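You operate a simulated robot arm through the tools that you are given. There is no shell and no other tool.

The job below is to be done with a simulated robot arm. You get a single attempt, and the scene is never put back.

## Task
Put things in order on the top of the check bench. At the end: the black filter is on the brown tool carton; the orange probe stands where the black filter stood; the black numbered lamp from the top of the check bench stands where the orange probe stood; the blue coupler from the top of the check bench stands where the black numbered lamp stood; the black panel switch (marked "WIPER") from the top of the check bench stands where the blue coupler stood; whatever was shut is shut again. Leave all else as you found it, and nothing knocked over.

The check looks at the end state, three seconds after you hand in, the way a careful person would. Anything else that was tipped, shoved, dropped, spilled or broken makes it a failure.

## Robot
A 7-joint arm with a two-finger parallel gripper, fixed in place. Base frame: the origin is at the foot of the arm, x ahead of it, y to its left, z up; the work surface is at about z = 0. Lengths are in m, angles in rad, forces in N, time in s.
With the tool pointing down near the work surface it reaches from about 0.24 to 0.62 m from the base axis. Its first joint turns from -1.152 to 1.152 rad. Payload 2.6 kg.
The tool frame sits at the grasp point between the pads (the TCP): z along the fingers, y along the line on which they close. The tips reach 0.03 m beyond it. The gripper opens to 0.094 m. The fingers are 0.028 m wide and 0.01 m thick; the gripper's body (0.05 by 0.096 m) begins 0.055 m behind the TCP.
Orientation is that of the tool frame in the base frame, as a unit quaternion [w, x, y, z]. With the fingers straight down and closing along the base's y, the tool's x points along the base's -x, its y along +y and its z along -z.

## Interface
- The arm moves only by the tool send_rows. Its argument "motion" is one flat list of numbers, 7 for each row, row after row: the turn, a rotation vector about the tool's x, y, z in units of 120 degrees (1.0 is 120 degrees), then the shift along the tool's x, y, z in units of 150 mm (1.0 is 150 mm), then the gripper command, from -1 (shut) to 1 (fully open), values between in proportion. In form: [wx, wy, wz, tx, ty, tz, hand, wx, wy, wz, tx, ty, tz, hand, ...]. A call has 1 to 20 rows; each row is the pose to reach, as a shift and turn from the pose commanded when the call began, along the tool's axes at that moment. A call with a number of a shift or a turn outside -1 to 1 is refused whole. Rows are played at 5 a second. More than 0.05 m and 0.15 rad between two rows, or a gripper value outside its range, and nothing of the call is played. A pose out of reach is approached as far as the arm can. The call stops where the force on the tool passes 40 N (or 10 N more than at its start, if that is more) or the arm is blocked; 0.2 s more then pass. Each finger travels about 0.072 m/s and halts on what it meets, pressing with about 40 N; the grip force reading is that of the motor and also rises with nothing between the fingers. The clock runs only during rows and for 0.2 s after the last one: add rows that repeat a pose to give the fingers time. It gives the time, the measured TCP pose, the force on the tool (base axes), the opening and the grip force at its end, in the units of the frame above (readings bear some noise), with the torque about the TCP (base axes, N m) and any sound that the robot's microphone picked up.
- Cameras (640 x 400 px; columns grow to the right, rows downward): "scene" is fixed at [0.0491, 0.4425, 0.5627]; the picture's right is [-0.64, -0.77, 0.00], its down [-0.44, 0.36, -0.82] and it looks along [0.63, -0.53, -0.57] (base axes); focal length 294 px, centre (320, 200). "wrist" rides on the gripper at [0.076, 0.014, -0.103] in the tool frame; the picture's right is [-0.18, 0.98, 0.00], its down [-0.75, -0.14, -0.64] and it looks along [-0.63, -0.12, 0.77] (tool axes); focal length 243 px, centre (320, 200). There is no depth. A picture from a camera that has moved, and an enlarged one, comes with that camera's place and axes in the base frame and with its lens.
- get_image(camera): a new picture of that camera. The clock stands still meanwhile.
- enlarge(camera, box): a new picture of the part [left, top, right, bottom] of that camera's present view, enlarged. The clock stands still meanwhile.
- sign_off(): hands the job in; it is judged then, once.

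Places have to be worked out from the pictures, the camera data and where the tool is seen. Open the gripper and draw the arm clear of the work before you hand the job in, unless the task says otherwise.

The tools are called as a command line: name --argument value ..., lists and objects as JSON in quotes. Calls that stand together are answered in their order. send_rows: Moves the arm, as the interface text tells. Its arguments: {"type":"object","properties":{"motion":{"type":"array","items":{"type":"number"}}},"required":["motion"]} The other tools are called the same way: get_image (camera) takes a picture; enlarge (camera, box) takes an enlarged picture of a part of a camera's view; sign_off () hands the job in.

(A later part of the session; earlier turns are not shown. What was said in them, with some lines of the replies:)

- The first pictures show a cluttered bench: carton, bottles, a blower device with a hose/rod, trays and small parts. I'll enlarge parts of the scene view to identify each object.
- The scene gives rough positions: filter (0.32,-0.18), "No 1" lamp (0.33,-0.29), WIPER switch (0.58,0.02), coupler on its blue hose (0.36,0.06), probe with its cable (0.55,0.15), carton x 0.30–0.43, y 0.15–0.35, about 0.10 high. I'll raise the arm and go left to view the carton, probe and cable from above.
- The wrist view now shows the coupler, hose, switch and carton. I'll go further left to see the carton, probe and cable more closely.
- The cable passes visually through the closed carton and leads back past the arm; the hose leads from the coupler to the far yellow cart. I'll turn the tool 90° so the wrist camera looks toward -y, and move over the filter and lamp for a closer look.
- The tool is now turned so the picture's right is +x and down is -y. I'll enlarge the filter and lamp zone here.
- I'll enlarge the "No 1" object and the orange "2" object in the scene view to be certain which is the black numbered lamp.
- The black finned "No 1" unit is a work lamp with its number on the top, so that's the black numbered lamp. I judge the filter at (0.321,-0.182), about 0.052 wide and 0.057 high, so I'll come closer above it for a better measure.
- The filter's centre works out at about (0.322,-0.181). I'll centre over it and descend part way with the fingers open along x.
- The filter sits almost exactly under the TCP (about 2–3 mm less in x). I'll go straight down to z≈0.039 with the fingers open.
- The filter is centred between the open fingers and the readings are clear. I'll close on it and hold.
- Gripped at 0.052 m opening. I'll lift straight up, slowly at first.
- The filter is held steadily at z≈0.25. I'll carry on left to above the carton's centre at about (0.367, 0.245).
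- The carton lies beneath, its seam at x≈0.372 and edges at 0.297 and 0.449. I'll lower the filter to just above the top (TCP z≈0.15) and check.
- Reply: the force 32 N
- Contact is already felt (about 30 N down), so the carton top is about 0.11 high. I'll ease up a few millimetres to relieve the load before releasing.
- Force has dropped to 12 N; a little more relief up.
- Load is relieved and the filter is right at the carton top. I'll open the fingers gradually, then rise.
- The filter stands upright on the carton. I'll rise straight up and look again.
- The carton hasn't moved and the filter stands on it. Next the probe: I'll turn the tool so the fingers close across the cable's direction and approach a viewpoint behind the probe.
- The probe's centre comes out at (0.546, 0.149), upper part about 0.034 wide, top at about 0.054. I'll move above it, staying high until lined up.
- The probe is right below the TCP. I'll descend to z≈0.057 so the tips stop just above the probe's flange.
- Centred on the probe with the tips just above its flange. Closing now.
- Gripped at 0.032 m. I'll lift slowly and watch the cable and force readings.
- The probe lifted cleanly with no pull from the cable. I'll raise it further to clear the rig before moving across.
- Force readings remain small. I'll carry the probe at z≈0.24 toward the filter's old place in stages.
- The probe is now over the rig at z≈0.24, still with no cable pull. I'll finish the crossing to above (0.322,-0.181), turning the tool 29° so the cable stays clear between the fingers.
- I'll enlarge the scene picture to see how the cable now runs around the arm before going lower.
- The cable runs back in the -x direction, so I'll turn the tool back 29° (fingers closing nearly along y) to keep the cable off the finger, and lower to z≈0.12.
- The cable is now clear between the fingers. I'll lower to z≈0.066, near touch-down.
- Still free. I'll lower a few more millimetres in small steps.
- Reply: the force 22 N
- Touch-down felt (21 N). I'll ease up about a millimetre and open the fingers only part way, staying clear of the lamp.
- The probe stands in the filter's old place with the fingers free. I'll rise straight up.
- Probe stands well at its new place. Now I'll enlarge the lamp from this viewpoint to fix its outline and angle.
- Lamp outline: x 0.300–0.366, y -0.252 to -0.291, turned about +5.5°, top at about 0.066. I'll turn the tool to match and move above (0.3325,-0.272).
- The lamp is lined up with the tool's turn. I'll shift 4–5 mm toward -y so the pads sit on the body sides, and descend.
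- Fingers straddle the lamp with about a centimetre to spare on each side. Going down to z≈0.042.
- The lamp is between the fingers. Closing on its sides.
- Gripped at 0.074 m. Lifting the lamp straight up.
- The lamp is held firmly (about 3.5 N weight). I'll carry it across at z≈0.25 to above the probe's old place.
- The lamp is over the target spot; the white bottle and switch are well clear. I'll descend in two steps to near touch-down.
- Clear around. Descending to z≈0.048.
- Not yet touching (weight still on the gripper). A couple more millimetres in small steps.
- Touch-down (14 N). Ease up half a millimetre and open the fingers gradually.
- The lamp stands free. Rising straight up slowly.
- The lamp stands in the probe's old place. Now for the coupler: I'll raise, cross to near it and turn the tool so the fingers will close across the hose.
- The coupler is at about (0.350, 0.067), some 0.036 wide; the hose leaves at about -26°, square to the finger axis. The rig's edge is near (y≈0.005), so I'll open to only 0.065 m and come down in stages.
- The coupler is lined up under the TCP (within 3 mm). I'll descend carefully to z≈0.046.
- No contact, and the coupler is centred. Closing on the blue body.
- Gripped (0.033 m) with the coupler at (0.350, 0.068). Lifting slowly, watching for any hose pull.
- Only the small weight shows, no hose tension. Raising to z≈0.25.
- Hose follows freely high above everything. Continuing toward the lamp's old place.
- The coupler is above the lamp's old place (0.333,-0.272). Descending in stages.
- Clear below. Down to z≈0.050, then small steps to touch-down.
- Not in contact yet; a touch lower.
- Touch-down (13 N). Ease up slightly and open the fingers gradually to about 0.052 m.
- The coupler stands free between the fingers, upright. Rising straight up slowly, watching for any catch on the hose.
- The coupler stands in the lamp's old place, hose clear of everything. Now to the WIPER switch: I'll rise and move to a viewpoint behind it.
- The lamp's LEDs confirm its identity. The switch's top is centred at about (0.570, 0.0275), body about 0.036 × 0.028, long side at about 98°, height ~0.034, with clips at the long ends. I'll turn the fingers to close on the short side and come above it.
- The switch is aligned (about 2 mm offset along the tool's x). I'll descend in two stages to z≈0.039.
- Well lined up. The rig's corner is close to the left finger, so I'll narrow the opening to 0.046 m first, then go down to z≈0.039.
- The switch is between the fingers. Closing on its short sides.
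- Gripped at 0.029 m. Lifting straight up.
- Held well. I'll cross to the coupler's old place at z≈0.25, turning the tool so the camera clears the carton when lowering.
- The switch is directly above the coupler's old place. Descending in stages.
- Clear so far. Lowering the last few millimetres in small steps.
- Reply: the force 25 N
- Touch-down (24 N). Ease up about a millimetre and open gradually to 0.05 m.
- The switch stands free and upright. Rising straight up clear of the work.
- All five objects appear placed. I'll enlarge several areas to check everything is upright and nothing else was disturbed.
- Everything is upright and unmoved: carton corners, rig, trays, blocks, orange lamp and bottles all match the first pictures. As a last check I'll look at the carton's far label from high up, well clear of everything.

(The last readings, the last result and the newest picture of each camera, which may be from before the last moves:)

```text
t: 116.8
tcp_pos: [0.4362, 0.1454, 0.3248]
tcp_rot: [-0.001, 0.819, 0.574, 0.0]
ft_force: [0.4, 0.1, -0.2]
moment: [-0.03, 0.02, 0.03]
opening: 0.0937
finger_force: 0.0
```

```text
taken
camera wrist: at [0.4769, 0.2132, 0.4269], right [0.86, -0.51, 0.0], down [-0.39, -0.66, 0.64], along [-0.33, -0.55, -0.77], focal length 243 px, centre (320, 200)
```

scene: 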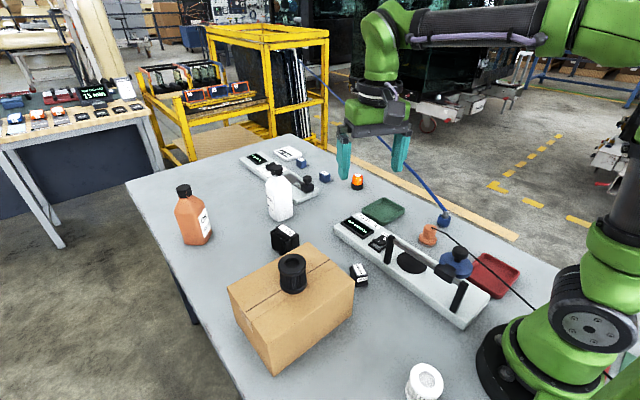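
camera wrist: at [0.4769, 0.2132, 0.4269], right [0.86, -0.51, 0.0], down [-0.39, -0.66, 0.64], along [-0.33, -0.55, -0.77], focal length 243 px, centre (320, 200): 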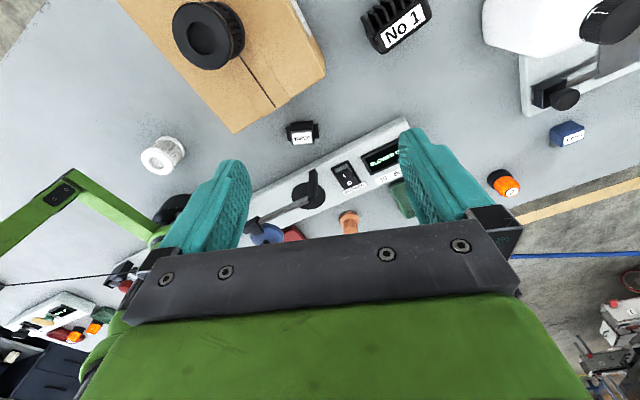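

I'll move a bit further out (+x, +y) at the same height to read the carton's label.

send_rows --motion '[0, 0, 0, 0.17, 0.09, 0, 1, 0, 0, 0, 0.35, 0.19, 0, 1, 0, 0, 0, 0.53, 0.29, 0, 1, 0, 0, 0, 0.706, 0.382, 0, 1, 0, 0, 0, 0.706, 0.382, 0, 1]'

get_image --camera "wrist"

enlarge --camera "wrist" --box '[80, 0, 320, 160]'

```text
t: 118.0
tcp_pos: [0.5025, 0.2129, 0.3181]
tcp_rot: [0.001, 0.818, 0.575, -0.001]
ft_force: [0.2, 0.4, -0.1]
moment: [0.0, -0.01, -0.02]
opening: 0.0942
finger_force: 0.0
out of reach, approached as far as the arm can: row 3, 4, 5
```

```text
taken
camera wrist: at [0.5426, 0.2806, 0.4194], right [0.86, -0.51, 0.0], down [-0.39, -0.66, 0.64], along [-0.33, -0.55, -0.77], focal length 243 px, centre (320, 200)
```

wrist: 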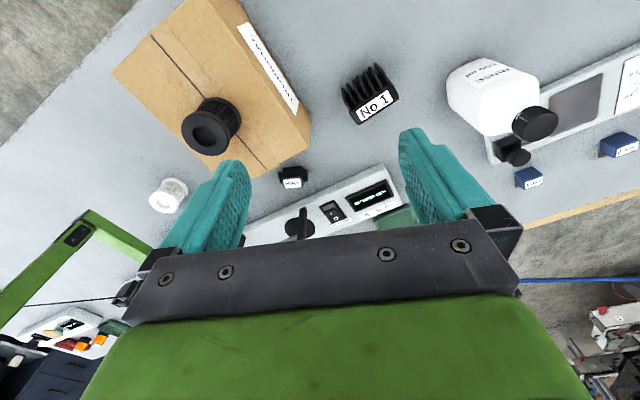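

```text
2.50 times, centred on (200, 80) of wrist
camera zoom: at [0.5426, 0.2806, 0.4194], right [0.86, -0.51, 0.0], down [-0.39, -0.66, 0.64], along [-0.33, -0.55, -0.77], focal length 606 px, centre (620, 500)
```

zoom: 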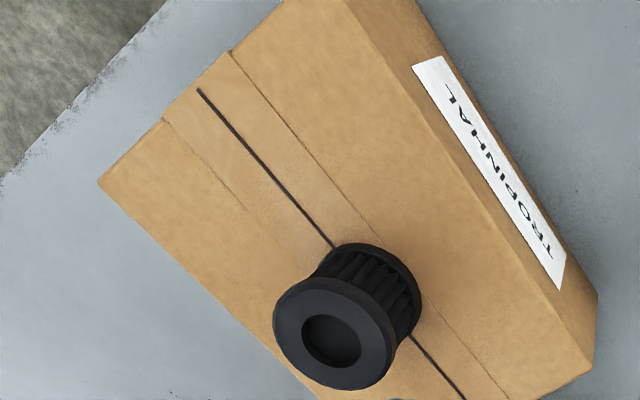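

The only carton on the bench is this one, still taped shut, with the filter standing on it. I'll draw the arm back high and clear before handing in.

send_rows --motion '[0, 0, 0, -0.18, -0.02, -0.02, 1, 0, 0, 0, -0.36, -0.04, -0.05, 1, 0, 0, 0, -0.54, -0.06, -0.08, 1, 0, 0, 0, -0.72, -0.08, -0.1, 1, 0, 0, 0, -0.889, -0.103, -0.1, 1, 0, 0, 0, -0.889, -0.103, -0.1, 1]'

send_rows --motion '[0, 0, 0, -0.18, -0.02, 0, 1, 0, 0, 0, -0.36, -0.04, 0, 1, 0, 0, 0, -0.54, -0.06, 0, 1, 0, 0, 0, -0.72, -0.08, 0, 1, 0, 0, 0, -0.889, -0.103, 0, 1, 0, 0, 0, -0.889, -0.103, 0, 1]'

get_image --camera "scene"

get_image --camera "wrist"

```text
t: 119.4
tcp_pos: [0.4446, 0.093, 0.334]
tcp_rot: [0.0, 0.819, 0.574, 0.0]
ft_force: [0.1, -0.2, -0.6]
moment: [0.02, -0.01, 0.0]
opening: 0.094
finger_force: 0.1
```

```text
t: 120.8
tcp_pos: [0.3824, -0.0279, 0.3318]
tcp_rot: [0.0, 0.818, 0.575, -0.001]
ft_force: [-0.1, 0.0, 0.3]
moment: [-0.03, -0.03, -0.02]
opening: 0.0939
finger_force: 0.1
```

```text
taken
```

scene: 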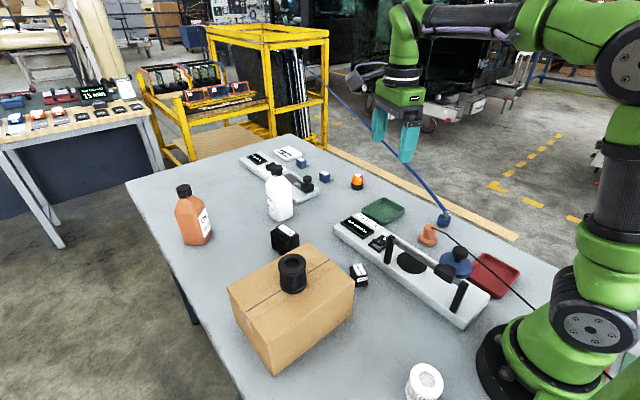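

```text
taken
camera wrist: at [0.4247, 0.0399, 0.4336], right [0.86, -0.51, 0.0], down [-0.39, -0.66, 0.64], along [-0.33, -0.55, -0.77], focal length 243 px, centre (320, 200)
```

wrist: 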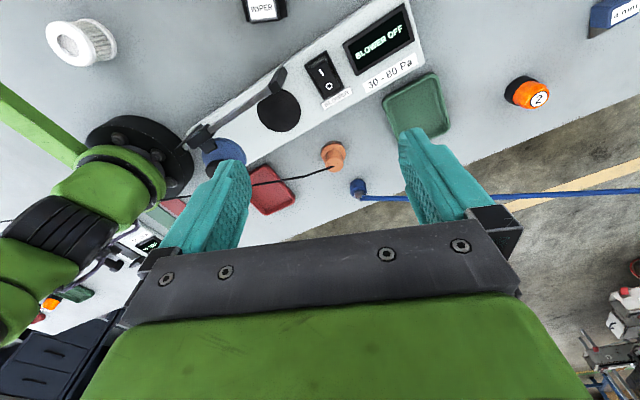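

The final pictures show the filter on the carton, and the probe, lamp, coupler and switch each in its new place and upright. Nothing else has moved, the gripper is open and the arm is clear, so I'm handing in.

sign_off

```text
The job is handed in.
```

I handed in the job with all five items moved and standing upright. In the last pictures nothing else on the bench looked moved.

| Item | Now stands | Position (x, y in m) |
|---|---|---|
| Black filter | on top of the brown carton | (0.37, 0.245) |
| Orange probe | where the filter stood | (0.32, -0.18) |
| Black "No 1" lamp | where the probe stood | (0.55, 0.15) |
| Blue coupler | where the lamp stood | (0.33, -0.27) |
| WIPER switch | where the coupler stood | (0.35, 0.07) |

- **Accuracy:** positions come from the camera pictures and the measured gripper position. I expect each to be within about a centimetre of the original spot.
- **Switch orientation:** I set the switch down turned about 56° from how it originally faced, so the wrist camera would clear the carton.
- **Carton:** I took the only carton on the bench as the tool carton. Its side label reads "TROPINHAL", not "tool". It stayed taped shut, and I opened nothing else.
- **Cable and hose:** the probe's cable now runs across the red tray toward the arm. The coupler's hose runs off past the bench edge, clear of other items.
- **Arm:** the gripper is open and the arm is drawn back at about 0.33 m height.
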